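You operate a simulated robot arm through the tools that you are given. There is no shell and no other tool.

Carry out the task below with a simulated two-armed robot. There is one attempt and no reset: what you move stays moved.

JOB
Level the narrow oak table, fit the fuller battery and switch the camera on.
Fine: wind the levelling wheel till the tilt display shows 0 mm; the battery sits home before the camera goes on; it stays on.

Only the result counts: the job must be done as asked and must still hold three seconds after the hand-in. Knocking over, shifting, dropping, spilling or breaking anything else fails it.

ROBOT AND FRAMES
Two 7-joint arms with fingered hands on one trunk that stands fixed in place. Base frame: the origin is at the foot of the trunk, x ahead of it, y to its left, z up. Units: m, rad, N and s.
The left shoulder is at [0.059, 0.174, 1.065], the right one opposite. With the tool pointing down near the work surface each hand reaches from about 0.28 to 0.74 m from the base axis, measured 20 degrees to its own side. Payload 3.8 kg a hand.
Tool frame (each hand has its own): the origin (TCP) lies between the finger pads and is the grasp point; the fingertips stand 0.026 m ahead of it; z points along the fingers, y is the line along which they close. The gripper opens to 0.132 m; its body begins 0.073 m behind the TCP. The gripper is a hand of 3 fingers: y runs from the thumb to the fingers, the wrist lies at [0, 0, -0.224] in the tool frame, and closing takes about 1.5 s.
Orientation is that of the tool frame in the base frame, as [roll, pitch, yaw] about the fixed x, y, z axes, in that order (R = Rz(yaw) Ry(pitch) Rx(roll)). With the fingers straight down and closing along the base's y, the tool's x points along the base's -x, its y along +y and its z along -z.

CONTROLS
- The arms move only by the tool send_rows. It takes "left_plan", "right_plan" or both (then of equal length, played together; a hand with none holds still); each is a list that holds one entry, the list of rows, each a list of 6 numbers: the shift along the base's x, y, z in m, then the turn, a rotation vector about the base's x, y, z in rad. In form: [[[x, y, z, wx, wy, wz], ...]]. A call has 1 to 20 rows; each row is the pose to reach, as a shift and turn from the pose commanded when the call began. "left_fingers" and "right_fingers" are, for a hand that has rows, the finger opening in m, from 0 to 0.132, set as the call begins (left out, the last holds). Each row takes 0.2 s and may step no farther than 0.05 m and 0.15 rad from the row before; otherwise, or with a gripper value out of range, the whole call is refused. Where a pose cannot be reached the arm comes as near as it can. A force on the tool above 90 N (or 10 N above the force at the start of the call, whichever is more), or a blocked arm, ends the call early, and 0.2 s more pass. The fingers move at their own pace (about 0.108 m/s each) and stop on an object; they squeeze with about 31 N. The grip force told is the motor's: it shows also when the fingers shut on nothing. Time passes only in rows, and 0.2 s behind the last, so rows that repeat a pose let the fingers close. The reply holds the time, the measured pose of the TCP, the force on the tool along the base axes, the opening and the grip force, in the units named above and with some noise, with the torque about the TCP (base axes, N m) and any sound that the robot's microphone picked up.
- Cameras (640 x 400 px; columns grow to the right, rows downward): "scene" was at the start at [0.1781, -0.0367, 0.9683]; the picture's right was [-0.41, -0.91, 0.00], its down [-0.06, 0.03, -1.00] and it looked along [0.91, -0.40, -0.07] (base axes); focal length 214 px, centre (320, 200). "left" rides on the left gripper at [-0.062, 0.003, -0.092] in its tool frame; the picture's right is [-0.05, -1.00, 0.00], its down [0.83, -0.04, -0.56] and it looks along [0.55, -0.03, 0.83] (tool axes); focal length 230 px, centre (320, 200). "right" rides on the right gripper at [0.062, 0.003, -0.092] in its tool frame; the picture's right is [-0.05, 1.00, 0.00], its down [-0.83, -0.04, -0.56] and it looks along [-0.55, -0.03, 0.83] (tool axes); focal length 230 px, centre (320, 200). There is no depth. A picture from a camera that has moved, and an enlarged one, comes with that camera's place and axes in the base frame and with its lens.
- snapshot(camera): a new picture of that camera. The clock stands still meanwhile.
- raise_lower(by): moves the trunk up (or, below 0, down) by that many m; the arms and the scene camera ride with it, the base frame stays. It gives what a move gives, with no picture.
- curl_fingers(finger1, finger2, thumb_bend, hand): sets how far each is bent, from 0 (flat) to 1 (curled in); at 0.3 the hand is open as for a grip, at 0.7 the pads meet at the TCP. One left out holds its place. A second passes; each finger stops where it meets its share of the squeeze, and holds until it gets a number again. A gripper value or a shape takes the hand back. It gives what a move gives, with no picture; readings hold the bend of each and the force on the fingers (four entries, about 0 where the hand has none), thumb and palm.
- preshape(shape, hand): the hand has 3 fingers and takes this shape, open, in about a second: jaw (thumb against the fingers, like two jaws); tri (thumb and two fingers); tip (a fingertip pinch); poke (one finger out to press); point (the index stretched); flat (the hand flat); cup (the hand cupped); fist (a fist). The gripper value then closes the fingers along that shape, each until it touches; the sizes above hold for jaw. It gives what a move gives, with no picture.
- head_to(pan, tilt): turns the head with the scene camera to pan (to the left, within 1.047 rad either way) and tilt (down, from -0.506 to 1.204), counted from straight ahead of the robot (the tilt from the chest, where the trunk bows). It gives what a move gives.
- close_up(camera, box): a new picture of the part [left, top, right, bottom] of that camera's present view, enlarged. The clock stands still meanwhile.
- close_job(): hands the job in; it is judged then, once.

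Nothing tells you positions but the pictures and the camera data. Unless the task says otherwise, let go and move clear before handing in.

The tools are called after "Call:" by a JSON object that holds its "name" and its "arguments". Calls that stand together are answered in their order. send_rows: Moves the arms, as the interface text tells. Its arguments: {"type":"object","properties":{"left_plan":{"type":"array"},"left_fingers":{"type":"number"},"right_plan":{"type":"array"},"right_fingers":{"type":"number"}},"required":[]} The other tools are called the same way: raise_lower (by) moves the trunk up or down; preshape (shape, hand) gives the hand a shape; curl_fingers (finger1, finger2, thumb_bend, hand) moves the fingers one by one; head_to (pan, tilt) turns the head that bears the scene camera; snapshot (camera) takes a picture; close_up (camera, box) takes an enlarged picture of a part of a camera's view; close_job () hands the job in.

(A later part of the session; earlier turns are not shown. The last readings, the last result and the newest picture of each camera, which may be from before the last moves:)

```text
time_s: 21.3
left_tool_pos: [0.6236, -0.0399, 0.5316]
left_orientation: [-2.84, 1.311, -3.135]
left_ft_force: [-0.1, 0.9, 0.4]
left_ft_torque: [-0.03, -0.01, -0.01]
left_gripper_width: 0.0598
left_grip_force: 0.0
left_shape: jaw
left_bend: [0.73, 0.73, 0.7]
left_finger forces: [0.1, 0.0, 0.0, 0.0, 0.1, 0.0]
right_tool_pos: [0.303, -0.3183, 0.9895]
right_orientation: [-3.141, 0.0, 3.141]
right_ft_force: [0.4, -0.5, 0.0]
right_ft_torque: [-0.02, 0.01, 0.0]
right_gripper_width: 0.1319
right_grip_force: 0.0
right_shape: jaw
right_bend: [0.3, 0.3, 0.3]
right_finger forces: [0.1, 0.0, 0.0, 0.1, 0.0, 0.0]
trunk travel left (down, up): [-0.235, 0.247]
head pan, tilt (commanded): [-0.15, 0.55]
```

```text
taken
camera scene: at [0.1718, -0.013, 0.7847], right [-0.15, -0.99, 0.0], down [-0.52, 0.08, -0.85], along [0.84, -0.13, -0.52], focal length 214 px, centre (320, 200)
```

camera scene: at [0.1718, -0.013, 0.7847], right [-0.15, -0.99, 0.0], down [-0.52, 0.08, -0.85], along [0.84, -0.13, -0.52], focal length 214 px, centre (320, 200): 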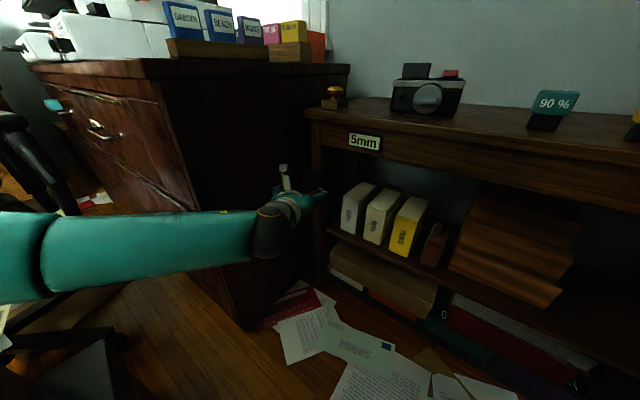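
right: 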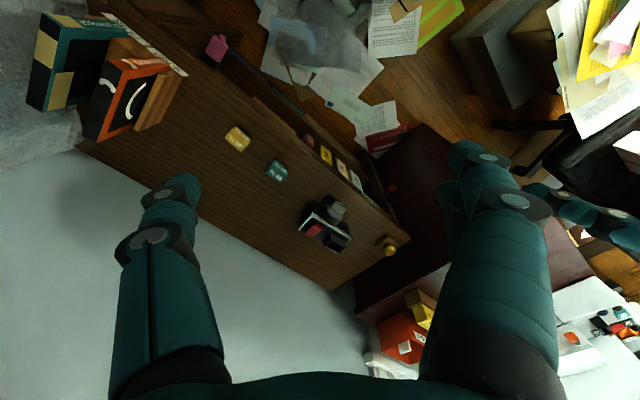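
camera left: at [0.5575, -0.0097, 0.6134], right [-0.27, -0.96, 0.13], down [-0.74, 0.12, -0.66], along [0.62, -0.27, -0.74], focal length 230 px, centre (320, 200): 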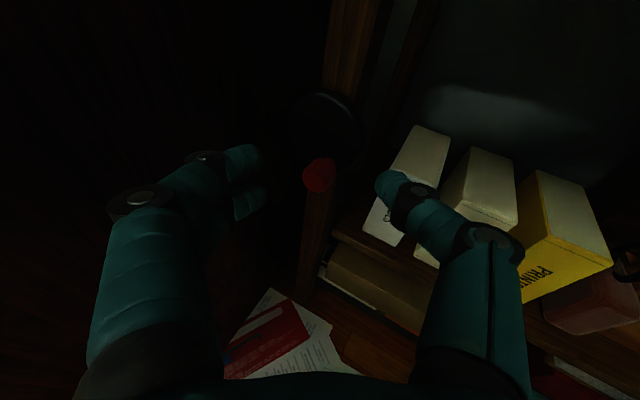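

Good position: the knob lies straight ahead between thumb and fingers. I zoom to fix its place better.

Call:
{"name": "close_up", "arguments": {"camera": "left", "box": [272, 85, 400, 205]}}

Call:
{"name": "close_up", "arguments": {"camera": "scene", "box": [260, 150, 356, 210]}}

```text
3.33 times, centred on (336, 145) of left
camera zoom: at [0.5576, -0.0096, 0.613], right [-0.27, -0.96, 0.13], down [-0.74, 0.12, -0.66], along [0.62, -0.27, -0.74], focal length 767 px, centre (267, 383)
```

zoom: 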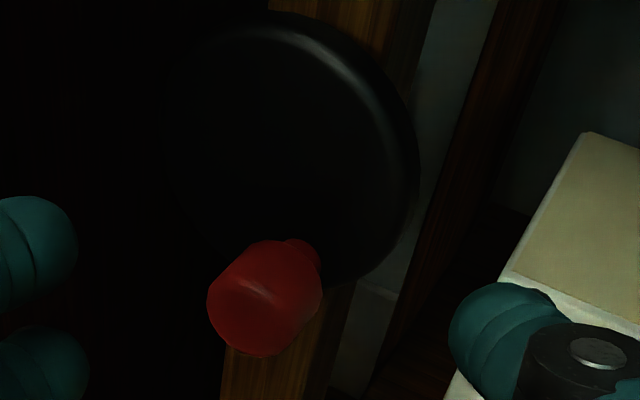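

```text
6.67 times, centred on (308, 180) of scene
camera zoom: at [0.1718, -0.013, 0.7847], right [-0.15, -0.99, 0.0], down [-0.52, 0.08, -0.85], along [0.84, -0.13, -0.52], focal length 1430 px, centre (400, 333)
```

zoom: 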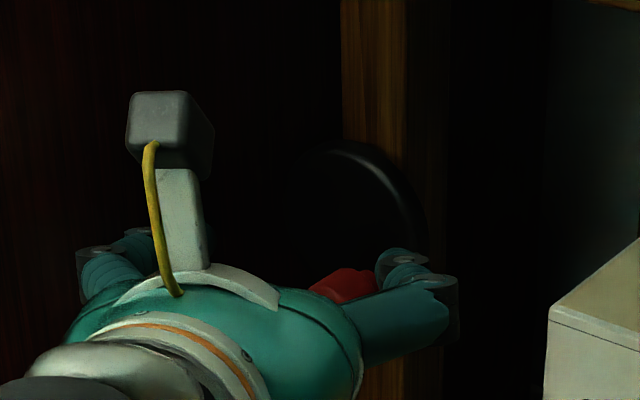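

Knob centre is at about (0.695, -0.064, 0.484), wheel axis about (0.716, -0.068, 0.513). I slide the open fingers over the knob, tips just short of the disc.

Call:
{"name": "send_rows", "arguments": {"left_plan": [[[0.0, -0.001, -0.029, 0, 0, 0], [0.017, -0.0065, -0.0335, 0, 0, 0], [0.034, -0.0125, -0.038, 0, 0, 0], [0.0511, -0.018, -0.0422, 0, 0, 0], [0.0511, -0.018, -0.0422, 0, 0, 0]]], "left_fingers": 0.06}}

Call:
{"name": "snapshot", "arguments": {"camera": "left"}}

Call:
{"name": "close_up", "arguments": {"camera": "left", "box": [200, 80, 440, 230]}}

Call:
{"name": "close_up", "arguments": {"camera": "scene", "box": [260, 150, 356, 210]}}

```text
time_s: 22.5
left_tool_pos: [0.6755, -0.0567, 0.4906]
left_orientation: [-2.839, 1.312, -3.135]
left_ft_force: [0.0, 0.4, 0.3]
left_ft_torque: [0.0, -0.01, 0.04]
left_gripper_width: 0.06
left_grip_force: 0.1
left_shape: jaw
left_bend: [0.73, 0.73, 0.7]
left_finger forces: [0.0, 0.0, 0.0, 0.0, 0.0, 0.1]
right_tool_pos: [0.3025, -0.3185, 0.9883]
right_orientation: [3.141, 0.0, -3.141]
right_ft_force: [-0.8, 0.0, 0.0]
right_ft_torque: [-0.02, 0.0, 0.0]
right_gripper_width: 0.1319
right_grip_force: 0.0
right_shape: jaw
right_bend: [0.3, 0.3, 0.3]
right_finger forces: [0.0, 0.0, 0.1, 0.1, 0.0, 0.1]
trunk travel left (down, up): [-0.235, 0.247]
head pan, tilt (commanded): [-0.15, 0.55]
```

```text
taken
camera left: at [0.6087, -0.0271, 0.5711], right [-0.27, -0.95, 0.13], down [-0.74, 0.12, -0.66], along [0.62, -0.27, -0.74], focal length 230 px, centre (320, 200)
```

left: 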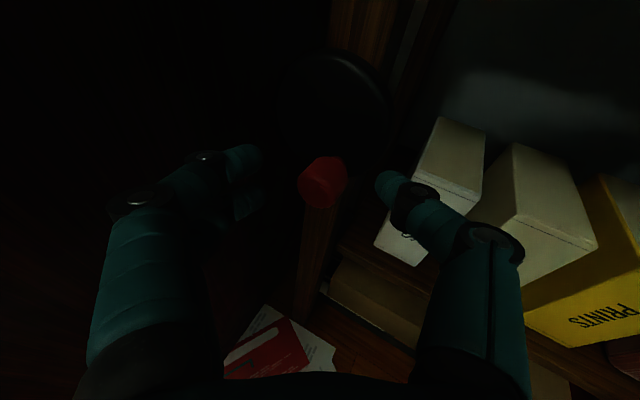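

```text
2.67 times, centred on (320, 155) of left
camera zoom: at [0.6087, -0.0271, 0.5711], right [-0.27, -0.95, 0.13], down [-0.74, 0.12, -0.66], along [0.62, -0.27, -0.74], focal length 614 px, centre (320, 320)
```

zoom: 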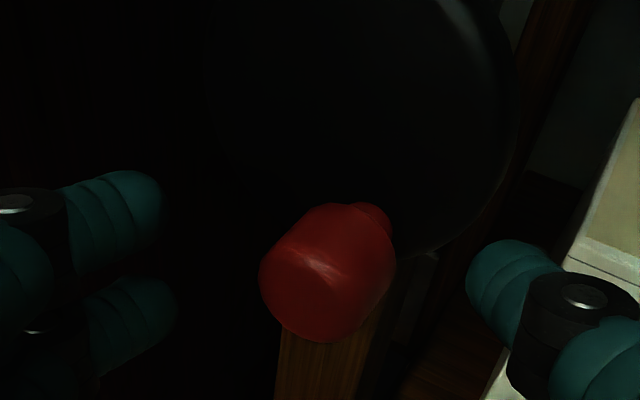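

```text
6.67 times, centred on (308, 180) of scene
camera zoom: at [0.1718, -0.013, 0.7847], right [-0.15, -0.99, 0.0], down [-0.52, 0.08, -0.85], along [0.84, -0.13, -0.52], focal length 1430 px, centre (400, 333)
```

zoom: 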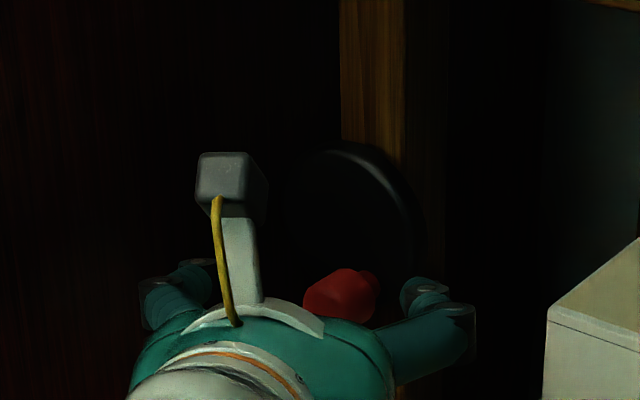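

The knob sits right between thumb and fingers, at fingertip depth. I close the left hand on it.

Call:
{"name": "send_rows", "arguments": {"left_plan": [[[0.002, -0.0006, -0.0005, 0, 0, 0], [0.002, -0.0006, -0.0005, 0, 0, 0], [0.002, -0.0006, -0.0005, 0, 0, 0], [0.002, -0.0006, -0.0005, 0, 0, 0], [0.002, -0.0006, -0.0005, 0, 0, 0], [0.002, -0.0006, -0.0005, 0, 0, 0]]], "left_fingers": 0.0}}

Call:
{"name": "close_up", "arguments": {"camera": "left", "box": [200, 80, 440, 230]}}

Call:
{"name": "close_up", "arguments": {"camera": "scene", "box": [260, 110, 420, 210]}}

```text
time_s: 23.9
left_tool_pos: [0.6768, -0.0568, 0.4885]
left_orientation: [-2.84, 1.311, -3.136]
left_ft_force: [-10.0, 2.4, 1.9]
left_ft_torque: [0.2, 0.08, 0.16]
left_gripper_width: 0.0095
left_grip_force: 31.4
left_shape: jaw
left_bend: [0.72, 0.73, 0.71]
left_finger forces: [0.0, 20.3, 0.1, 0.0, 20.8, 0.1]
right_tool_pos: [0.3035, -0.3181, 0.9889]
right_orientation: [-3.141, 0.002, -3.14]
right_ft_force: [0.0, 0.3, -0.2]
right_ft_torque: [0.01, -0.01, 0.02]
right_gripper_width: 0.1316
right_grip_force: 0.1
right_shape: jaw
right_bend: [0.3, 0.3, 0.3]
right_finger forces: [0.1, 0.0, 0.0, 0.1, 0.1, 0.1]
trunk travel left (down, up): [-0.235, 0.247]
head pan, tilt (commanded): [-0.15, 0.55]
```

```text
2.67 times, centred on (320, 155) of left
camera zoom: at [0.6099, -0.0278, 0.5705], right [-0.27, -0.95, 0.13], down [-0.74, 0.12, -0.66], along [0.62, -0.27, -0.74], focal length 614 px, centre (320, 320)
```

zoom: 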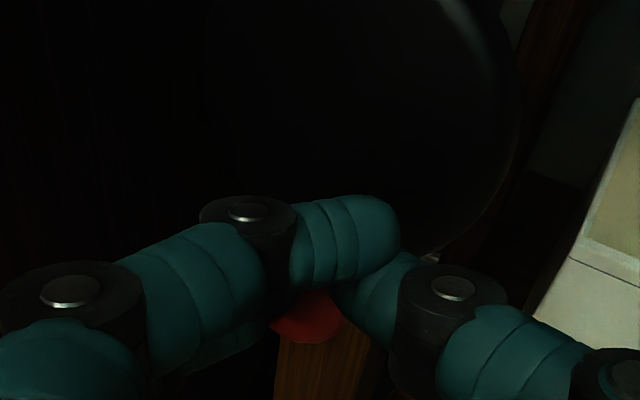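

```text
4.00 times, centred on (340, 160) of scene
camera zoom: at [0.1713, -0.013, 0.7848], right [-0.15, -0.99, 0.0], down [-0.52, 0.08, -0.85], along [0.84, -0.13, -0.52], focal length 858 px, centre (240, 360)
```

zoom: 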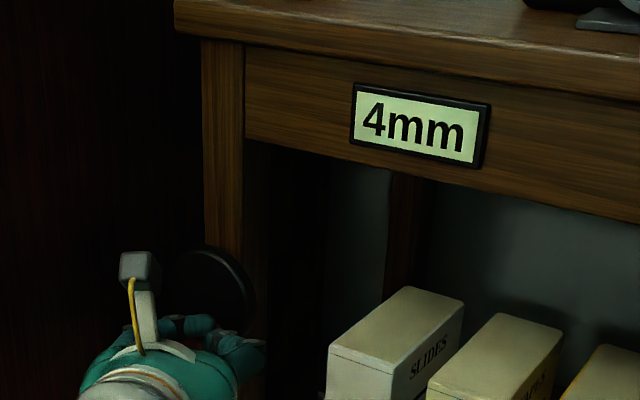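

The grip closed on the knob and turned the wheel slightly to the left at the bottom (clockwise), and the display already fell from 5 to 4 mm, so clockwise is the right way. I go on a little along the circle and read the display again.

Call:
{"name": "send_rows", "arguments": {"left_plan": [[[0.003, 0.003, -0.0002, 0, 0, 0], [0.006, 0.006, -0.0004, 0, 0, 0], [0.009, 0.009, -0.0004, 0, 0, 0], [0.0115, 0.0115, -0.0003, 0, 0, 0]]]}}

Call:
{"name": "close_up", "arguments": {"camera": "scene", "box": [260, 110, 420, 210]}}

Call:
{"name": "close_up", "arguments": {"camera": "left", "box": [200, 80, 440, 230]}}

```text
time_s: 24.9
left_tool_pos: [0.6871, -0.0468, 0.4905]
left_orientation: [-2.837, 1.313, -3.133]
left_ft_force: [-28.7, 7.3, 12.7]
left_ft_torque: [0.29, 0.01, -0.04]
left_gripper_width: 0.0097
left_grip_force: 31.1
left_shape: jaw
left_bend: [0.72, 0.73, 0.71]
left_finger forces: [0.1, 31.8, 0.0, 0.1, 31.3, 0.0]
right_tool_pos: [0.3008, -0.3185, 0.9888]
right_orientation: [-3.141, 0.004, 3.141]
right_ft_force: [0.2, -0.9, 0.7]
right_ft_torque: [0.0, -0.02, 0.02]
right_gripper_width: 0.132
right_grip_force: 0.1
right_shape: jaw
right_bend: [0.3, 0.3, 0.3]
right_finger forces: [0.0, 0.1, 0.1, 0.1, 0.1, 0.1]
trunk travel left (down, up): [-0.235, 0.247]
head pan, tilt (commanded): [-0.15, 0.55]
```

```text
4.00 times, centred on (340, 160) of scene
camera zoom: at [0.17, -0.0128, 0.7852], right [-0.15, -0.99, 0.0], down [-0.51, 0.08, -0.85], along [0.84, -0.13, -0.52], focal length 858 px, centre (240, 360)
```

zoom: 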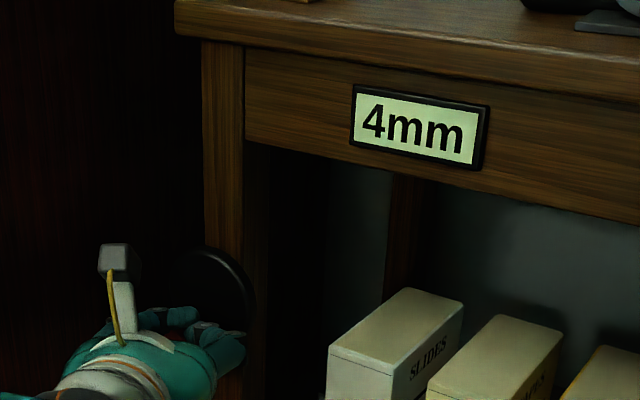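

```text
2.67 times, centred on (320, 155) of left
camera zoom: at [0.6205, -0.0169, 0.5722], right [-0.27, -0.95, 0.13], down [-0.74, 0.12, -0.67], along [0.62, -0.27, -0.74], focal length 614 px, centre (320, 320)
```

zoom: 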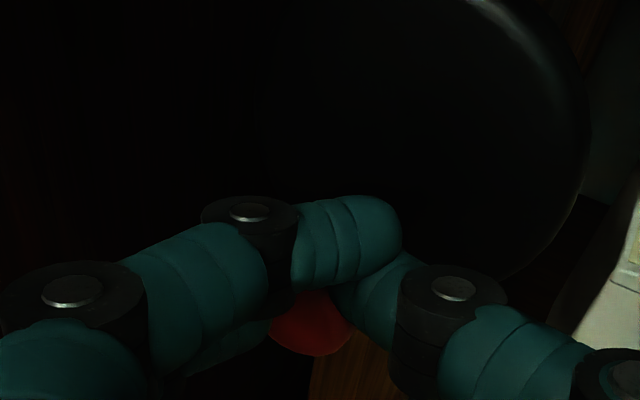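

The wheel follows, though the tips press on the disc, so I back off 4 mm along the axis while continuing the turn clockwise.

Call:
{"name": "send_rows", "arguments": {"left_plan": [[[-0.0028, 0.0028, 0.0, 0, 0, 0], [0.0012, 0.0068, 0.0018, 0, 0, 0], [0.0045, 0.0101, 0.0045, 0, 0, 0], [0.0072, 0.0128, 0.0079, 0, 0, 0]]]}}

Call:
{"name": "close_up", "arguments": {"camera": "scene", "box": [260, 110, 420, 210]}}

Call:
{"name": "close_up", "arguments": {"camera": "left", "box": [200, 80, 440, 230]}}

```text
time_s: 25.9
left_tool_pos: [0.6953, -0.0356, 0.4977]
left_orientation: [-2.835, 1.313, -3.133]
left_ft_force: [-10.1, -8.9, 8.3]
left_ft_torque: [-0.22, -0.08, -0.41]
left_gripper_width: 0.0076
left_grip_force: 31.2
left_shape: jaw
left_bend: [0.72, 0.72, 0.7]
left_finger forces: [0.1, 16.7, 0.0, 0.0, 31.0, 0.0]
right_tool_pos: [0.3013, -0.3191, 0.9896]
right_orientation: [3.141, 0.001, -3.141]
right_ft_force: [-0.8, 0.3, -0.7]
right_ft_torque: [0.02, 0.0, 0.0]
right_gripper_width: 0.1319
right_grip_force: 0.1
right_shape: jaw
right_bend: [0.3, 0.3, 0.3]
right_finger forces: [0.1, 0.0, 0.0, 0.0, 0.0, 0.0]
trunk travel left (down, up): [-0.235, 0.247]
head pan, tilt (commanded): [-0.15, 0.55]
```

```text
4.00 times, centred on (340, 160) of scene
camera zoom: at [0.1709, -0.0134, 0.7849], right [-0.15, -0.99, 0.0], down [-0.52, 0.08, -0.85], along [0.84, -0.13, -0.52], focal length 858 px, centre (240, 360)
```

zoom: 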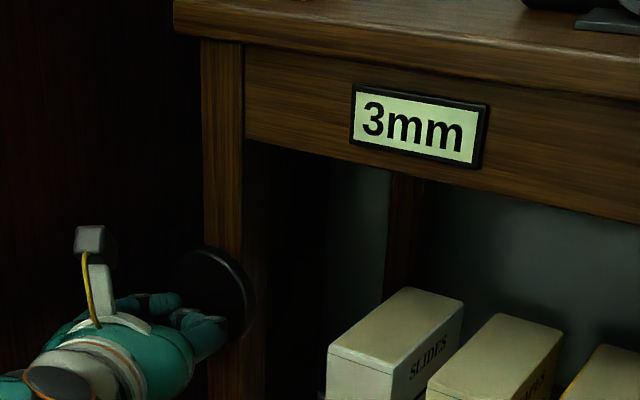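

```text
2.67 times, centred on (320, 155) of left
camera zoom: at [0.6281, -0.0049, 0.5797], right [-0.27, -0.95, 0.13], down [-0.74, 0.12, -0.67], along [0.62, -0.27, -0.74], focal length 614 px, centre (320, 320)
```

zoom: 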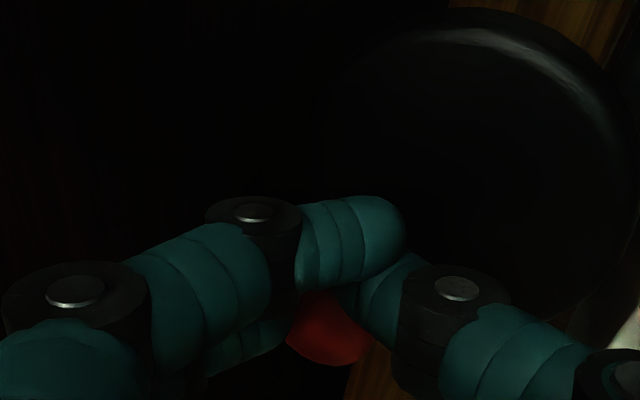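

Display now 3 mm after about 60° of turn. I continue up the left side.

Call:
{"name": "send_rows", "arguments": {"left_plan": [[[0.0023, 0.0023, 0.0032, 0, 0, 0], [0.0041, 0.0041, 0.0067, 0, 0, 0], [0.0051, 0.0051, 0.0103, 0, 0, 0], [0.0059, 0.0059, 0.0139, 0, 0, 0]]]}}

Call:
{"name": "close_up", "arguments": {"camera": "scene", "box": [260, 110, 420, 210]}}

Call:
{"name": "close_up", "arguments": {"camera": "left", "box": [200, 80, 440, 230]}}

```text
time_s: 26.9
left_tool_pos: [0.7029, -0.0288, 0.5119]
left_orientation: [-2.841, 1.313, -3.137]
left_ft_force: [-0.1, -0.1, 0.1]
left_ft_torque: [0.02, 0.03, -0.02]
left_gripper_width: 0.0033
left_grip_force: 30.6
left_shape: jaw
left_bend: [0.72, 0.74, 0.73]
left_finger forces: [0.0, 0.1, 0.0, 0.1, 0.0, 0.1]
right_tool_pos: [0.3027, -0.3185, 0.989]
right_orientation: [3.141, 0.0, 3.141]
right_ft_force: [1.1, 0.0, -0.9]
right_ft_torque: [0.03, 0.03, 0.04]
right_gripper_width: 0.1319
right_grip_force: 0.0
right_shape: jaw
right_bend: [0.3, 0.3, 0.3]
right_finger forces: [0.1, 0.0, 0.0, 0.0, 0.1, 0.1]
trunk travel left (down, up): [-0.235, 0.247]
head pan, tilt (commanded): [-0.15, 0.55]
```

```text
4.00 times, centred on (340, 160) of scene
camera zoom: at [0.1717, -0.013, 0.7847], right [-0.15, -0.99, 0.0], down [-0.52, 0.08, -0.85], along [0.84, -0.13, -0.52], focal length 858 px, centre (240, 360)
```

zoom: 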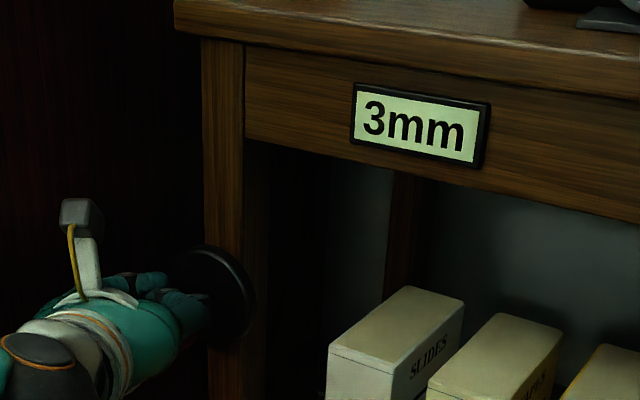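

```text
2.67 times, centred on (320, 155) of left
camera zoom: at [0.6354, 0.0016, 0.5924], right [-0.27, -0.96, 0.13], down [-0.74, 0.12, -0.66], along [0.62, -0.27, -0.74], focal length 614 px, centre (320, 320)
```

zoom: 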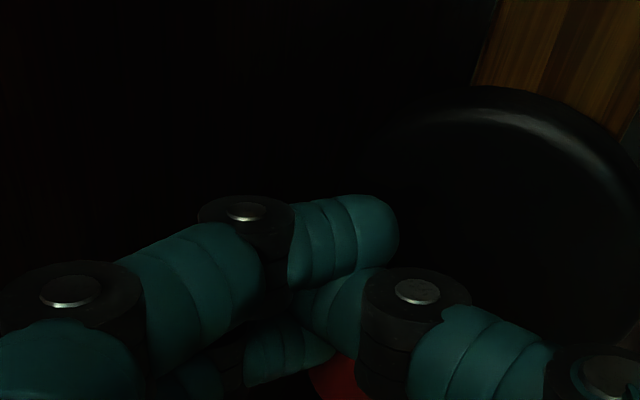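

The knob slipped out of the pinch (display stays 3 mm). I back off and look; then I will push the knob up from below with the closed fingers.

Call:
{"name": "send_rows", "arguments": {"left_plan": [[[-0.028, 0.006, 0.0074, 0, 0, 0], [-0.0555, 0.0125, 0.0147, 0, 0, 0], [-0.0555, 0.0125, 0.0147, 0, 0, 0]]]}}

Call:
{"name": "snapshot", "arguments": {"camera": "left"}}

Call:
{"name": "close_up", "arguments": {"camera": "left", "box": [264, 80, 456, 200]}}

Call:
{"name": "close_up", "arguments": {"camera": "scene", "box": [260, 150, 356, 210]}}

```text
time_s: 27.7
left_tool_pos: [0.6462, -0.0136, 0.5243]
left_orientation: [-2.84, 1.311, -3.136]
left_ft_force: [0.9, -0.1, 0.3]
left_ft_torque: [0.04, -0.01, -0.04]
left_gripper_width: 0.0033
left_grip_force: 30.7
left_shape: jaw
left_bend: [0.72, 0.74, 0.73]
left_finger forces: [0.0, 0.0, 0.1, 0.0, 0.0, 0.0]
right_tool_pos: [0.3027, -0.3177, 0.9888]
right_orientation: [-3.14, 0.0, -3.141]
right_ft_force: [0.1, -0.5, 0.2]
right_ft_torque: [-0.04, 0.01, 0.0]
right_gripper_width: 0.1319
right_grip_force: 0.1
right_shape: jaw
right_bend: [0.3, 0.3, 0.3]
right_finger forces: [0.0, 0.0, 0.0, 0.0, 0.1, 0.0]
trunk travel left (down, up): [-0.235, 0.247]
head pan, tilt (commanded): [-0.15, 0.55]
```

```text
taken
camera left: at [0.5795, 0.0151, 0.6064], right [-0.27, -0.96, 0.13], down [-0.74, 0.12, -0.66], along [0.62, -0.27, -0.74], focal length 230 px, centre (320, 200)
```

left: 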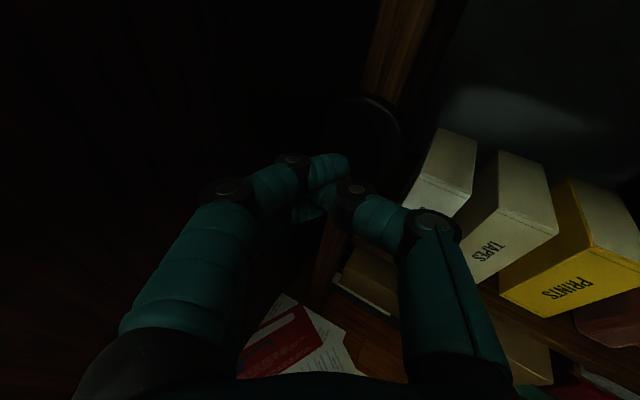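

```text
3.33 times, centred on (360, 140) of left
camera zoom: at [0.5795, 0.0151, 0.6064], right [-0.27, -0.96, 0.13], down [-0.74, 0.12, -0.66], along [0.62, -0.27, -0.74], focal length 767 px, centre (187, 400)
```

zoom: 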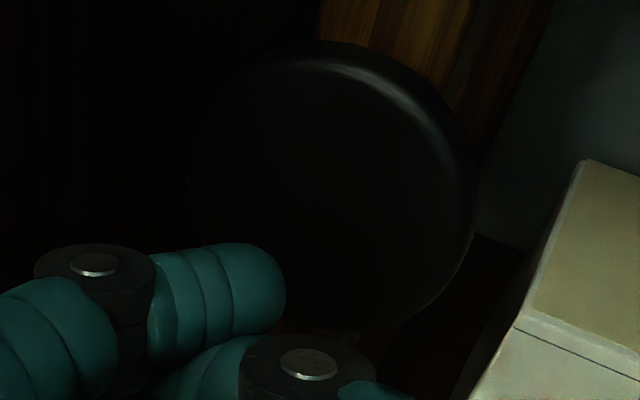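

```text
6.67 times, centred on (308, 180) of scene
camera zoom: at [0.1718, -0.013, 0.7847], right [-0.15, -0.99, 0.0], down [-0.52, 0.08, -0.85], along [0.84, -0.13, -0.52], focal length 1430 px, centre (400, 333)
```

zoom: 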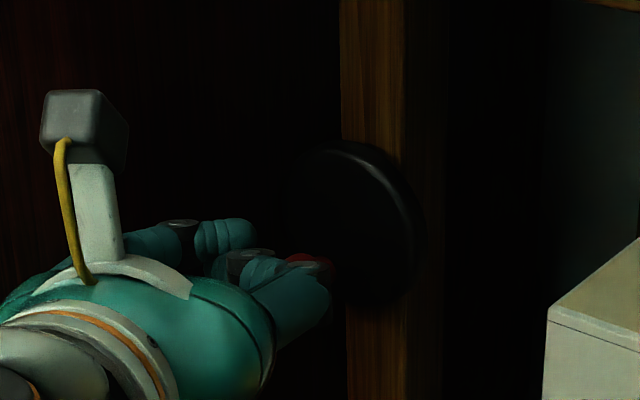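

The knob is hidden behind the fingers. I lower the hand 6 cm, where it needs to go anyway, and look again.

Call:
{"name": "send_rows", "arguments": {"left_plan": [[[0, 0, -0.03, 0, 0, 0], [0, 0, -0.06, 0, 0, 0], [0, 0, -0.06, 0, 0, 0]]]}}

Call:
{"name": "close_up", "arguments": {"camera": "left", "box": [264, 40, 456, 160]}}

Call:
{"name": "close_up", "arguments": {"camera": "scene", "box": [260, 150, 356, 210]}}

```text
time_s: 28.5
left_tool_pos: [0.6448, -0.0148, 0.4644]
left_orientation: [-2.84, 1.311, -3.135]
left_ft_force: [-0.9, -0.4, -0.7]
left_ft_torque: [0.03, 0.02, 0.01]
left_gripper_width: 0.0032
left_grip_force: 30.4
left_shape: jaw
left_bend: [0.72, 0.74, 0.73]
left_finger forces: [0.1, 0.0, 0.1, 0.0, 0.0, 0.0]
right_tool_pos: [0.303, -0.318, 0.9892]
right_orientation: [-3.141, 0.0, 3.141]
right_ft_force: [-0.1, -1.0, -0.1]
right_ft_torque: [0.01, 0.01, -0.01]
right_gripper_width: 0.1319
right_grip_force: 0.0
right_shape: jaw
right_bend: [0.3, 0.3, 0.3]
right_finger forces: [0.0, 0.1, 0.0, 0.0, 0.0, 0.0]
trunk travel left (down, up): [-0.235, 0.247]
head pan, tilt (commanded): [-0.15, 0.55]
```

```text
3.33 times, centred on (360, 100) of left
camera zoom: at [0.5781, 0.0146, 0.546], right [-0.27, -0.96, 0.13], down [-0.74, 0.12, -0.66], along [0.62, -0.27, -0.74], focal length 767 px, centre (187, 533)
```

zoom: 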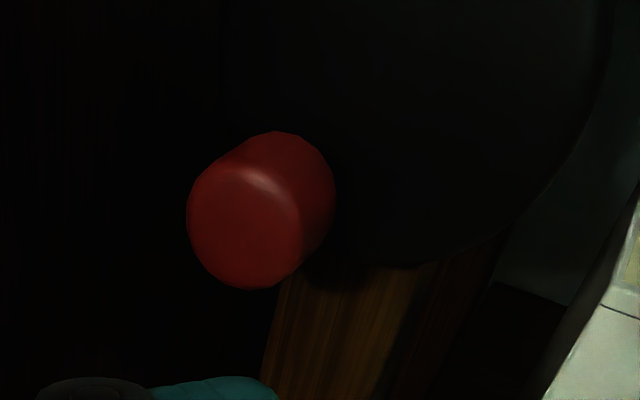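

```text
6.67 times, centred on (308, 180) of scene
camera zoom: at [0.1718, -0.013, 0.7847], right [-0.15, -0.99, 0.0], down [-0.52, 0.08, -0.85], along [0.84, -0.13, -0.52], focal length 1430 px, centre (400, 333)
```

zoom: 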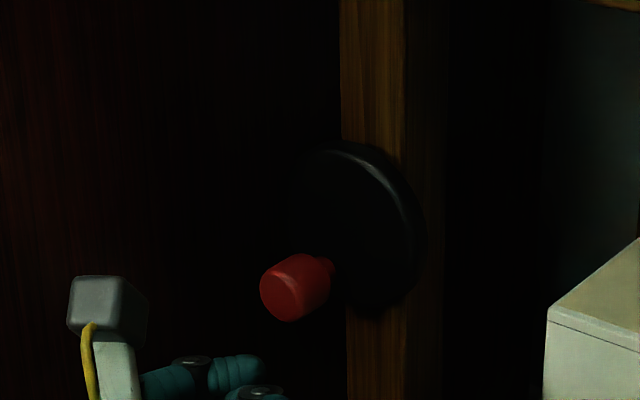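

The knob is now at bottom-left (about e.g. (0.711, -0.049, 0.479)); my pinch had held only its top edge, about 1 cm too high. I reopen, re-approach lower so both fingers and thumb sit around its middle.

Call:
{"name": "send_rows", "arguments": {"left_plan": [[[-0.001, -0.0126, 0.023, 0, 0, 0], [-0.001, -0.0126, 0.023, 0, 0, 0], [-0.001, -0.0126, 0.023, 0, 0, 0], [-0.001, -0.0126, 0.023, 0, 0, 0], [0.014, -0.0175, 0.019, 0, 0, 0], [0.03, -0.0224, 0.0147, 0, 0, 0], [0.0452, -0.0272, 0.0106, 0, 0, 0], [0.0452, -0.0272, 0.0106, 0, 0, 0]]], "left_fingers": 0.06}}

Call:
{"name": "close_up", "arguments": {"camera": "left", "box": [200, 80, 440, 230]}}

Call:
{"name": "close_up", "arguments": {"camera": "scene", "box": [260, 150, 356, 210]}}

```text
time_s: 30.3
left_tool_pos: [0.6914, -0.0415, 0.4737]
left_orientation: [-2.842, 1.31, -3.138]
left_ft_force: [-3.4, 2.6, -0.5]
left_ft_torque: [0.0, -0.03, -0.16]
left_gripper_width: 0.0581
left_grip_force: 0.2
left_shape: jaw
left_bend: [0.73, 0.73, 0.7]
left_finger forces: [0.0, 0.1, 0.0, 0.0, 5.1, 0.0]
right_tool_pos: [0.3016, -0.3179, 0.9888]
right_orientation: [-3.141, -0.001, 3.14]
right_ft_force: [-0.3, 0.7, -0.7]
right_ft_torque: [0.02, 0.03, 0.01]
right_gripper_width: 0.1318
right_grip_force: 0.1
right_shape: jaw
right_bend: [0.3, 0.3, 0.3]
right_finger forces: [0.0, 0.0, 0.1, 0.0, 0.1, 0.0]
trunk travel left (down, up): [-0.235, 0.247]
head pan, tilt (commanded): [-0.15, 0.55]
```

```text
2.67 times, centred on (320, 155) of left
camera zoom: at [0.6247, -0.0124, 0.5558], right [-0.27, -0.96, 0.13], down [-0.74, 0.12, -0.66], along [0.62, -0.27, -0.74], focal length 614 px, centre (320, 320)
```

zoom: 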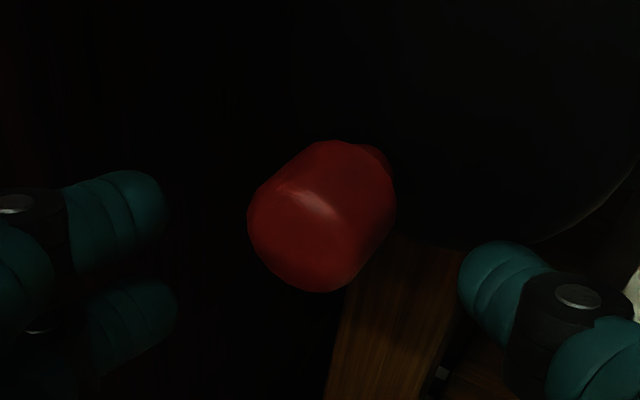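

```text
6.67 times, centred on (308, 180) of scene
camera zoom: at [0.1717, -0.013, 0.7847], right [-0.15, -0.99, 0.0], down [-0.52, 0.08, -0.85], along [0.84, -0.13, -0.52], focal length 1430 px, centre (400, 333)
```

zoom: 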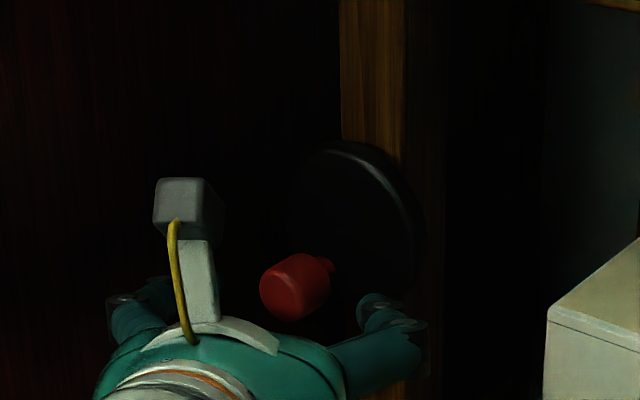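

The thumb tip touches near the disc with this slanted approach. I'll retreat and roll the hand a quarter turn (fingers above, thumb below), more in line with the wheel's axis, for a firmer three-point grip.

Call:
{"name": "send_rows", "arguments": {"left_plan": [[[-0.038, 0.0135, 0.01, 0, 0, 0], [-0.076, 0.032, 0.018, 0, 0, 0], [-0.1114, 0.0515, 0.0263, 0, 0, 0], [-0.1114, 0.0515, 0.0263, 0.1087, -0.0646, -0.0456], [-0.1114, 0.0515, 0.0263, 0.2175, -0.1292, -0.0912], [-0.1114, 0.0515, 0.0263, 0.3262, -0.1939, -0.1369], [-0.1114, 0.0515, 0.0263, 0.435, -0.2585, -0.1825], [-0.1114, 0.0515, 0.0263, 0.5437, -0.3231, -0.2281], [-0.1114, 0.0515, 0.0263, 0.6524, -0.3877, -0.2737], [-0.1114, 0.0515, 0.0263, 0.7612, -0.4524, -0.3194], [-0.1114, 0.0515, 0.0263, 0.8699, -0.517, -0.365], [-0.1114, 0.0515, 0.0263, 0.9786, -0.5816, -0.4106], [-0.1114, 0.0515, 0.0263, 1.0874, -0.6462, -0.4562], [-0.1114, 0.0515, 0.0263, 1.1961, -0.7109, -0.5018], [-0.1114, 0.0515, 0.0263, 1.3049, -0.7755, -0.5475], [-0.1114, 0.0515, 0.0263, 1.4136, -0.8401, -0.5931]]]}}

Call:
{"name": "snapshot", "arguments": {"camera": "left"}}

Call:
{"name": "snapshot", "arguments": {"camera": "scene"}}

```text
time_s: 33.7
left_tool_pos: [0.5902, 0.0099, 0.4982]
left_orientation: [1.687, 0.448, 1.059]
left_ft_force: [0.3, 0.6, 0.3]
left_ft_torque: [-0.01, 0.01, 0.02]
left_gripper_width: 0.0595
left_grip_force: 0.1
left_shape: jaw
left_bend: [0.73, 0.73, 0.7]
left_finger forces: [0.1, 0.1, 0.0, 0.1, 0.0, 0.0]
left hand out of reach, approached as far as the arm can: row 13, 14, 15, 16
right_tool_pos: [0.3026, -0.3185, 0.9882]
right_orientation: [3.141, 0.001, -3.14]
right_ft_force: [-0.1, -0.9, -0.3]
right_ft_torque: [-0.01, -0.02, -0.01]
right_gripper_width: 0.1321
right_grip_force: 0.0
right_shape: jaw
right_bend: [0.3, 0.3, 0.3]
right_finger forces: [0.0, 0.0, 0.0, 0.0, 0.0, 0.0]
trunk travel left (down, up): [-0.235, 0.247]
head pan, tilt (commanded): [-0.15, 0.55]
```

```text
taken
camera left: at [0.4878, 0.0119, 0.5354], right [-0.33, -0.36, -0.87], down [-0.12, 0.93, -0.34], along [0.94, -0.01, -0.35], focal length 230 px, centre (320, 200)
```

left: 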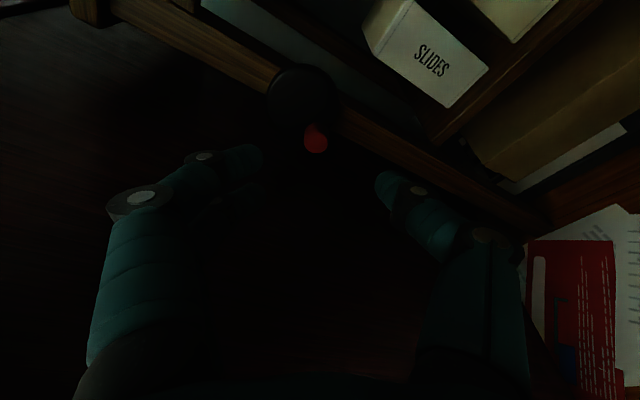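

```text
taken
camera scene: at [0.1718, -0.013, 0.7847], right [-0.15, -0.99, 0.0], down [-0.52, 0.08, -0.85], along [0.84, -0.13, -0.52], focal length 214 px, centre (320, 200)
```

scene: 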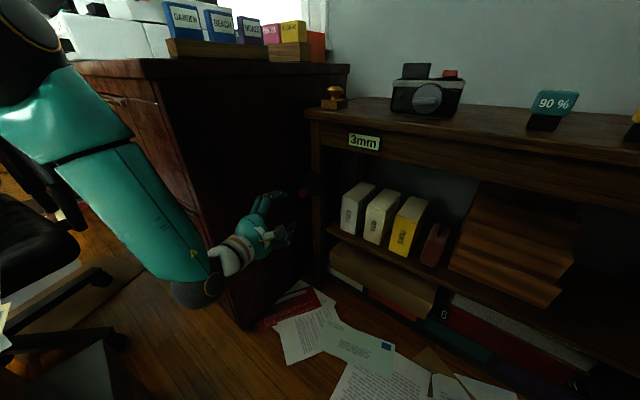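

The roll reached about 60° (fingers upper-left, thumb lower-right), which suits pushing the knob up-left well. I settle on this orientation and move to 5 cm in front of the knob.

Call:
{"name": "send_rows", "arguments": {"left_plan": [[[0.0, 0.0, 0.0, -0.11, 0.066, 0.044], [0.02, -0.006, -0.004, -0.22, 0.132, 0.088], [0.05, -0.014, -0.01, -0.33, 0.198, 0.132], [0.078, -0.022, -0.015, -0.42, 0.25, 0.17], [0.078, -0.022, -0.015, -0.42, 0.25, 0.17]]]}}

Call:
{"name": "snapshot", "arguments": {"camera": "left"}}

Call:
{"name": "close_up", "arguments": {"camera": "scene", "box": [260, 150, 356, 210]}}

```text
time_s: 34.9
left_tool_pos: [0.668, -0.0107, 0.481]
left_orientation: [1.778, 0.934, 1.294]
left_ft_force: [0.3, -0.2, 0.1]
left_ft_torque: [0.01, 0.0, 0.01]
left_gripper_width: 0.0596
left_grip_force: 0.0
left_shape: jaw
left_bend: [0.73, 0.73, 0.7]
left_finger forces: [0.1, 0.2, 0.0, 0.1, 0.0, 0.0]
right_tool_pos: [0.3028, -0.3183, 0.9891]
right_orientation: [-3.141, -0.001, 3.14]
right_ft_force: [-0.5, -0.5, 0.5]
right_ft_torque: [0.0, -0.03, -0.01]
right_gripper_width: 0.1321
right_grip_force: 0.1
right_shape: jaw
right_bend: [0.3, 0.3, 0.3]
right_finger forces: [0.0, 0.1, 0.1, 0.1, 0.0, 0.1]
trunk travel left (down, up): [-0.235, 0.247]
head pan, tilt (commanded): [-0.15, 0.55]
```

```text
taken
camera left: at [0.5784, -0.005, 0.5438], right [-0.42, -0.73, -0.54], down [-0.38, 0.68, -0.63], along [0.82, -0.06, -0.56], focal length 230 px, centre (320, 200)
```

left: 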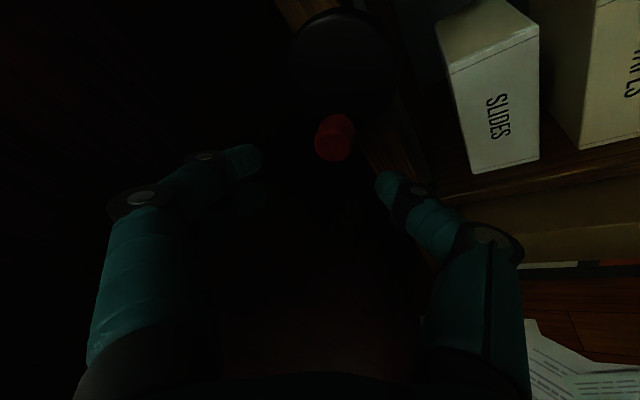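

```text
6.67 times, centred on (308, 180) of scene
camera zoom: at [0.1718, -0.013, 0.7847], right [-0.15, -0.99, 0.0], down [-0.52, 0.08, -0.85], along [0.84, -0.13, -0.52], focal length 1430 px, centre (400, 333)
```

zoom: 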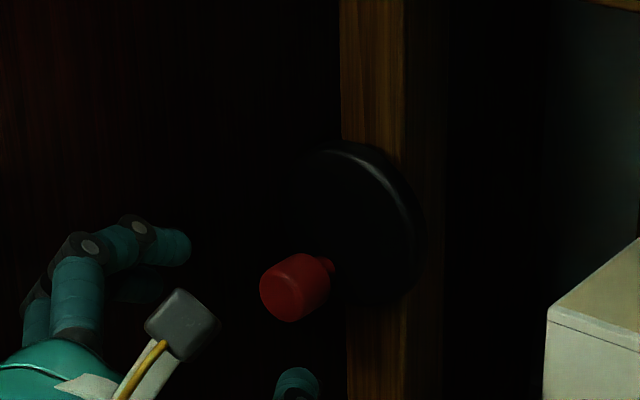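

The arm's reference is the actual pose, so it rolled back to about 33°. I add some roll again (towards 50°) and line up with the knob.

Call:
{"name": "send_rows", "arguments": {"left_plan": [[[0.0, 0.0, 0.002, 0.115, -0.069, -0.046], [0.0, 0.0, 0.004, 0.23, -0.138, -0.092], [0.0, 0.0, 0.005, 0.29, -0.172, -0.117], [0.0, 0.0, 0.005, 0.29, -0.172, -0.117]]]}}

Call:
{"name": "close_up", "arguments": {"camera": "left", "box": [200, 80, 440, 230]}}

```text
time_s: 35.9
left_tool_pos: [0.6695, -0.0116, 0.486]
left_orientation: [1.696, 0.6, 1.12]
left_ft_force: [-0.2, -0.2, -0.4]
left_ft_torque: [0.01, -0.01, 0.0]
left_gripper_width: 0.0596
left_grip_force: 0.1
left_shape: jaw
left_bend: [0.73, 0.73, 0.7]
left_finger forces: [0.1, 0.0, 0.1, 0.0, 0.1, 0.1]
right_tool_pos: [0.3021, -0.3186, 0.9897]
right_orientation: [-3.141, 0.0, -3.14]
right_ft_force: [-0.3, -0.5, 0.0]
right_ft_torque: [0.05, -0.04, 0.0]
right_gripper_width: 0.1318
right_grip_force: 0.1
right_shape: jaw
right_bend: [0.3, 0.3, 0.3]
right_finger forces: [0.0, 0.0, 0.1, 0.1, 0.1, 0.1]
trunk travel left (down, up): [-0.235, 0.247]
head pan, tilt (commanded): [-0.15, 0.55]
```

```text
2.67 times, centred on (320, 155) of left
camera zoom: at [0.5693, -0.0104, 0.5333], right [-0.38, -0.49, -0.79], down [-0.19, 0.87, -0.45], along [0.91, -0.01, -0.42], focal length 614 px, centre (320, 320)
```

zoom: 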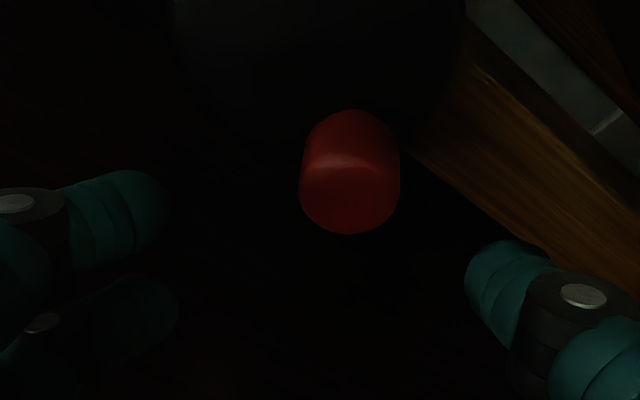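

The knob is at (0.712, -0.048, 0.480) by this view too. I line up sideways and slide in so that the fingertips surround it.

Call:
{"name": "send_rows", "arguments": {"left_plan": [[[-0.005, -0.0086, -0.0003, 0, 0, 0], [0.0064, -0.0151, -0.0017, 0, 0, 0], [0.0178, -0.0217, -0.003, 0, 0, 0], [0.0291, -0.0282, -0.0044, 0, 0, 0], [0.0291, -0.0282, -0.0044, 0, 0, 0]]]}}

Call:
{"name": "close_up", "arguments": {"camera": "left", "box": [200, 80, 440, 230]}}

Call:
{"name": "close_up", "arguments": {"camera": "scene", "box": [260, 150, 356, 210]}}

```text
time_s: 37.1
left_tool_pos: [0.6969, -0.0383, 0.4822]
left_orientation: [1.698, 0.599, 1.117]
left_ft_force: [-0.8, -0.3, 0.3]
left_ft_torque: [-0.01, 0.01, 0.0]
left_gripper_width: 0.0596
left_grip_force: 0.0
left_shape: jaw
left_bend: [0.73, 0.73, 0.7]
left_finger forces: [0.1, 0.0, 0.0, 0.0, 0.0, 0.0]
right_tool_pos: [0.3026, -0.3179, 0.9884]
right_orientation: [-3.141, 0.0, -3.141]
right_ft_force: [0.5, 0.1, -0.9]
right_ft_torque: [0.0, -0.02, 0.01]
right_gripper_width: 0.1319
right_grip_force: 0.0
right_shape: jaw
right_bend: [0.3, 0.3, 0.3]
right_finger forces: [0.0, 0.1, 0.0, 0.1, 0.0, 0.0]
trunk travel left (down, up): [-0.235, 0.247]
head pan, tilt (commanded): [-0.15, 0.55]
```

```text
2.67 times, centred on (320, 155) of left
camera zoom: at [0.5986, -0.0374, 0.5287], right [-0.38, -0.49, -0.79], down [-0.19, 0.87, -0.45], along [0.91, -0.01, -0.42], focal length 614 px, centre (320, 320)
```

zoom: 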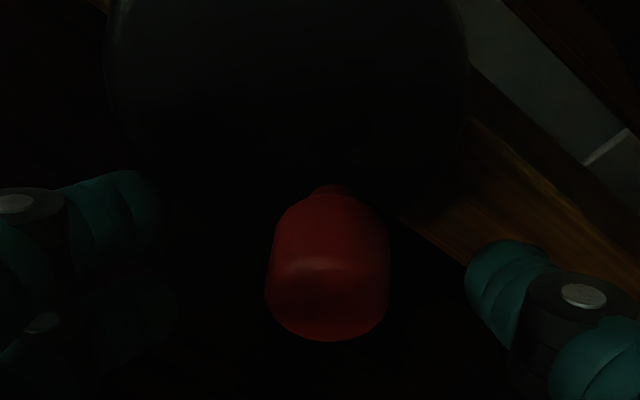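

```text
6.67 times, centred on (308, 180) of scene
camera zoom: at [0.1718, -0.013, 0.7847], right [-0.15, -0.99, 0.0], down [-0.52, 0.08, -0.85], along [0.84, -0.13, -0.52], focal length 1430 px, centre (400, 333)
```

zoom: 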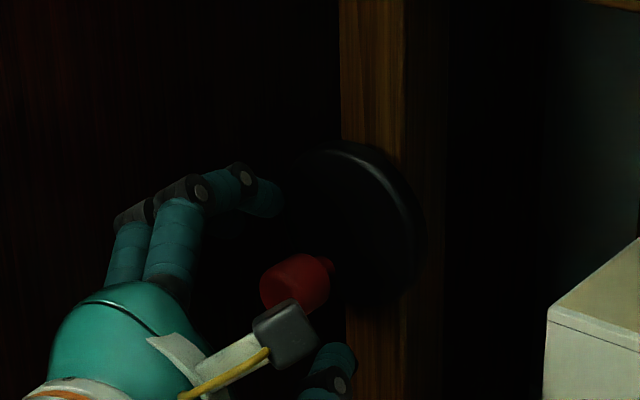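

Knob well centred and no contact. Closing the hand on it.

Call:
{"name": "send_rows", "arguments": {"left_plan": [[[0, 0, 0, 0, 0, 0], [0, 0, 0, 0, 0, 0], [0, 0, 0, 0, 0, 0], [0, 0, 0, 0, 0, 0], [0, 0, 0, 0, 0, 0]]], "left_fingers": 0.0}}

Call:
{"name": "close_up", "arguments": {"camera": "left", "box": [200, 80, 440, 230]}}

Call:
{"name": "close_up", "arguments": {"camera": "scene", "box": [260, 110, 420, 210]}}

```text
time_s: 38.3
left_tool_pos: [0.6976, -0.0396, 0.483]
left_orientation: [1.696, 0.601, 1.118]
left_ft_force: [1.0, -3.6, 0.9]
left_ft_torque: [-0.02, -0.07, -0.1]
left_gripper_width: 0.0153
left_grip_force: 31.3
left_shape: jaw
left_bend: [0.71, 0.72, 0.7]
left_finger forces: [13.2, 14.3, 0.1, 0.1, 27.0, 0.0]
right_tool_pos: [0.3023, -0.3189, 0.9891]
right_orientation: [3.14, 0.0, -3.142]
right_ft_force: [0.0, 0.5, 0.0]
right_ft_torque: [-0.01, -0.04, -0.03]
right_gripper_width: 0.1316
right_grip_force: 0.1
right_shape: jaw
right_bend: [0.3, 0.3, 0.3]
right_finger forces: [0.1, 0.0, 0.0, 0.0, 0.0, 0.1]
trunk travel left (down, up): [-0.235, 0.247]
head pan, tilt (commanded): [-0.15, 0.55]
```

```text
2.67 times, centred on (320, 155) of left
camera zoom: at [0.5983, -0.0379, 0.529], right [-0.38, -0.49, -0.79], down [-0.19, 0.87, -0.45], along [0.91, -0.02, -0.42], focal length 614 px, centre (320, 320)
```

zoom: 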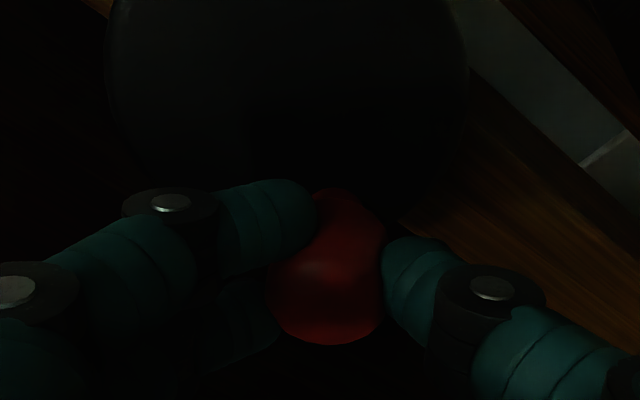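

```text
4.00 times, centred on (340, 160) of scene
camera zoom: at [0.1718, -0.0131, 0.7847], right [-0.15, -0.99, 0.0], down [-0.52, 0.08, -0.85], along [0.84, -0.13, -0.52], focal length 858 px, centre (240, 360)
```

zoom: 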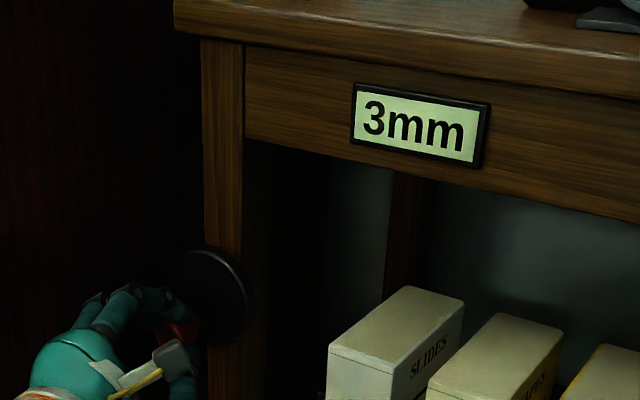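

A firm three-finger hold now (13/14/27 N). I turn clockwise another 25° along the circle and read the display.

Call:
{"name": "send_rows", "arguments": {"left_plan": [[[0.0031, 0.0031, 0.0015, 0, 0, 0], [0.0063, 0.0063, 0.0039, 0, 0, 0], [0.009, 0.009, 0.0066, 0, 0, 0], [0.009, 0.009, 0.0066, 0, 0, 0]]]}}

Call:
{"name": "close_up", "arguments": {"camera": "scene", "box": [260, 110, 420, 210]}}

Call:
{"name": "close_up", "arguments": {"camera": "left", "box": [200, 80, 440, 230]}}

```text
time_s: 39.3
left_tool_pos: [0.7025, -0.0357, 0.4877]
left_orientation: [1.702, 0.604, 1.113]
left_ft_force: [-26.1, -14.0, -5.0]
left_ft_torque: [0.39, -0.11, -0.81]
left_gripper_width: 0.0173
left_grip_force: 30.6
left_shape: jaw
left_bend: [0.71, 0.72, 0.7]
left_finger forces: [33.4, 9.6, 0.0, 0.0, 40.0, 0.0]
right_tool_pos: [0.3027, -0.3198, 0.9887]
right_orientation: [-3.141, 0.002, -3.141]
right_ft_force: [0.5, -0.5, 0.2]
right_ft_torque: [0.0, 0.0, 0.03]
right_gripper_width: 0.1319
right_grip_force: 0.0
right_shape: jaw
right_bend: [0.3, 0.3, 0.3]
right_finger forces: [0.1, 0.0, 0.1, 0.0, 0.0, 0.0]
trunk travel left (down, up): [-0.235, 0.247]
head pan, tilt (commanded): [-0.15, 0.55]
```

```text
4.00 times, centred on (340, 160) of scene
camera zoom: at [0.1712, -0.0136, 0.7848], right [-0.15, -0.99, 0.0], down [-0.52, 0.08, -0.85], along [0.84, -0.13, -0.52], focal length 858 px, centre (240, 360)
```

zoom: 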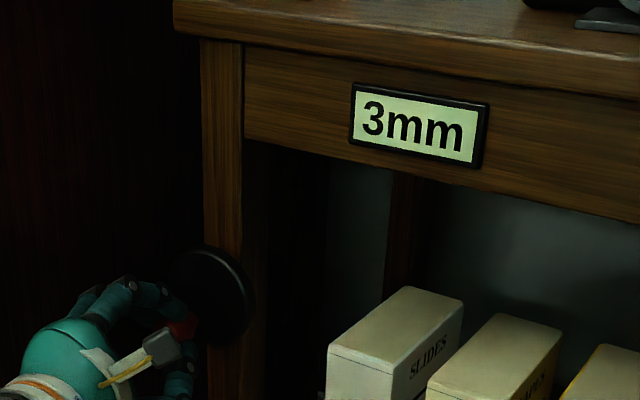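

```text
2.67 times, centred on (320, 155) of left
camera zoom: at [0.6029, -0.0334, 0.5349], right [-0.39, -0.48, -0.79], down [-0.19, 0.87, -0.45], along [0.9, -0.02, -0.43], focal length 614 px, centre (320, 320)
```

zoom: 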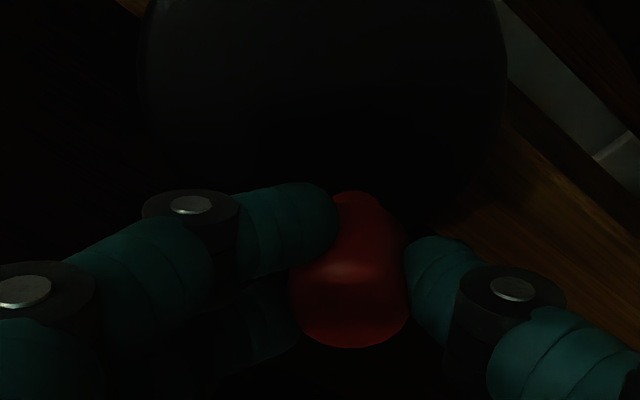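

The wheel is stiff (about 28 N at the knob) and follows with some lag; the grip holds. I continue leading along the circle.

Call:
{"name": "send_rows", "arguments": {"left_plan": [[[0.0015, 0.0029, 0.0025, 0, 0, 0], [0.0033, 0.0047, 0.0065, 0, 0, 0], [0.0048, 0.0062, 0.0113, 0, 0, 0], [0.0048, 0.0062, 0.0113, 0, 0, 0]]]}}

Call:
{"name": "close_up", "arguments": {"camera": "scene", "box": [260, 110, 420, 210]}}

Call:
{"name": "close_up", "arguments": {"camera": "left", "box": [200, 80, 440, 230]}}

```text
time_s: 40.3
left_tool_pos: [0.7093, -0.0254, 0.4947]
left_orientation: [1.712, 0.6, 1.123]
left_ft_force: [-12.2, -9.1, -20.0]
left_ft_torque: [0.79, 0.05, -0.4]
left_gripper_width: 0.0171
left_grip_force: 30.5
left_shape: jaw
left_bend: [0.72, 0.73, 0.7]
left_finger forces: [26.4, 6.1, 0.0, 0.0, 46.5, 0.1]
right_tool_pos: [0.3052, -0.3189, 0.9888]
right_orientation: [-3.14, -0.001, 3.139]
right_ft_force: [0.9, 0.0, 0.2]
right_ft_torque: [-0.02, 0.0, 0.0]
right_gripper_width: 0.1319
right_grip_force: 0.0
right_shape: jaw
right_bend: [0.3, 0.3, 0.3]
right_finger forces: [0.1, 0.1, 0.0, 0.0, 0.0, 0.0]
trunk travel left (down, up): [-0.235, 0.247]
head pan, tilt (commanded): [-0.15, 0.55]
```

```text
4.00 times, centred on (340, 160) of scene
camera zoom: at [0.1726, -0.0135, 0.7845], right [-0.15, -0.99, 0.0], down [-0.52, 0.08, -0.85], along [0.84, -0.13, -0.52], focal length 858 px, centre (240, 360)
```

zoom: 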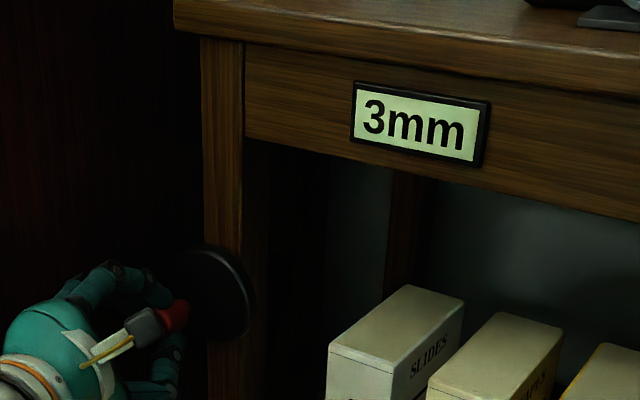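

```text
2.67 times, centred on (320, 155) of left
camera zoom: at [0.6108, -0.0238, 0.5432], right [-0.39, -0.48, -0.79], down [-0.2, 0.88, -0.44], along [0.9, -0.02, -0.43], focal length 614 px, centre (320, 320)
```

zoom: 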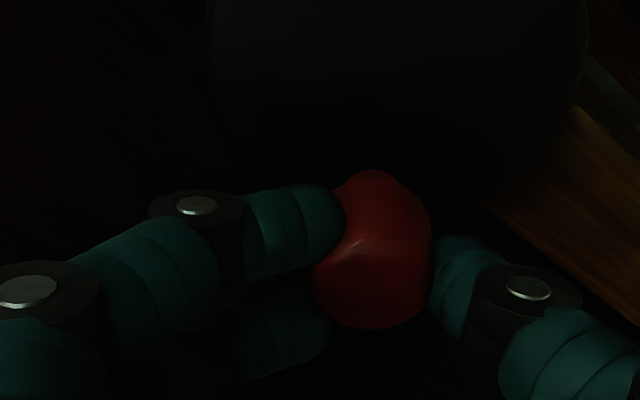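

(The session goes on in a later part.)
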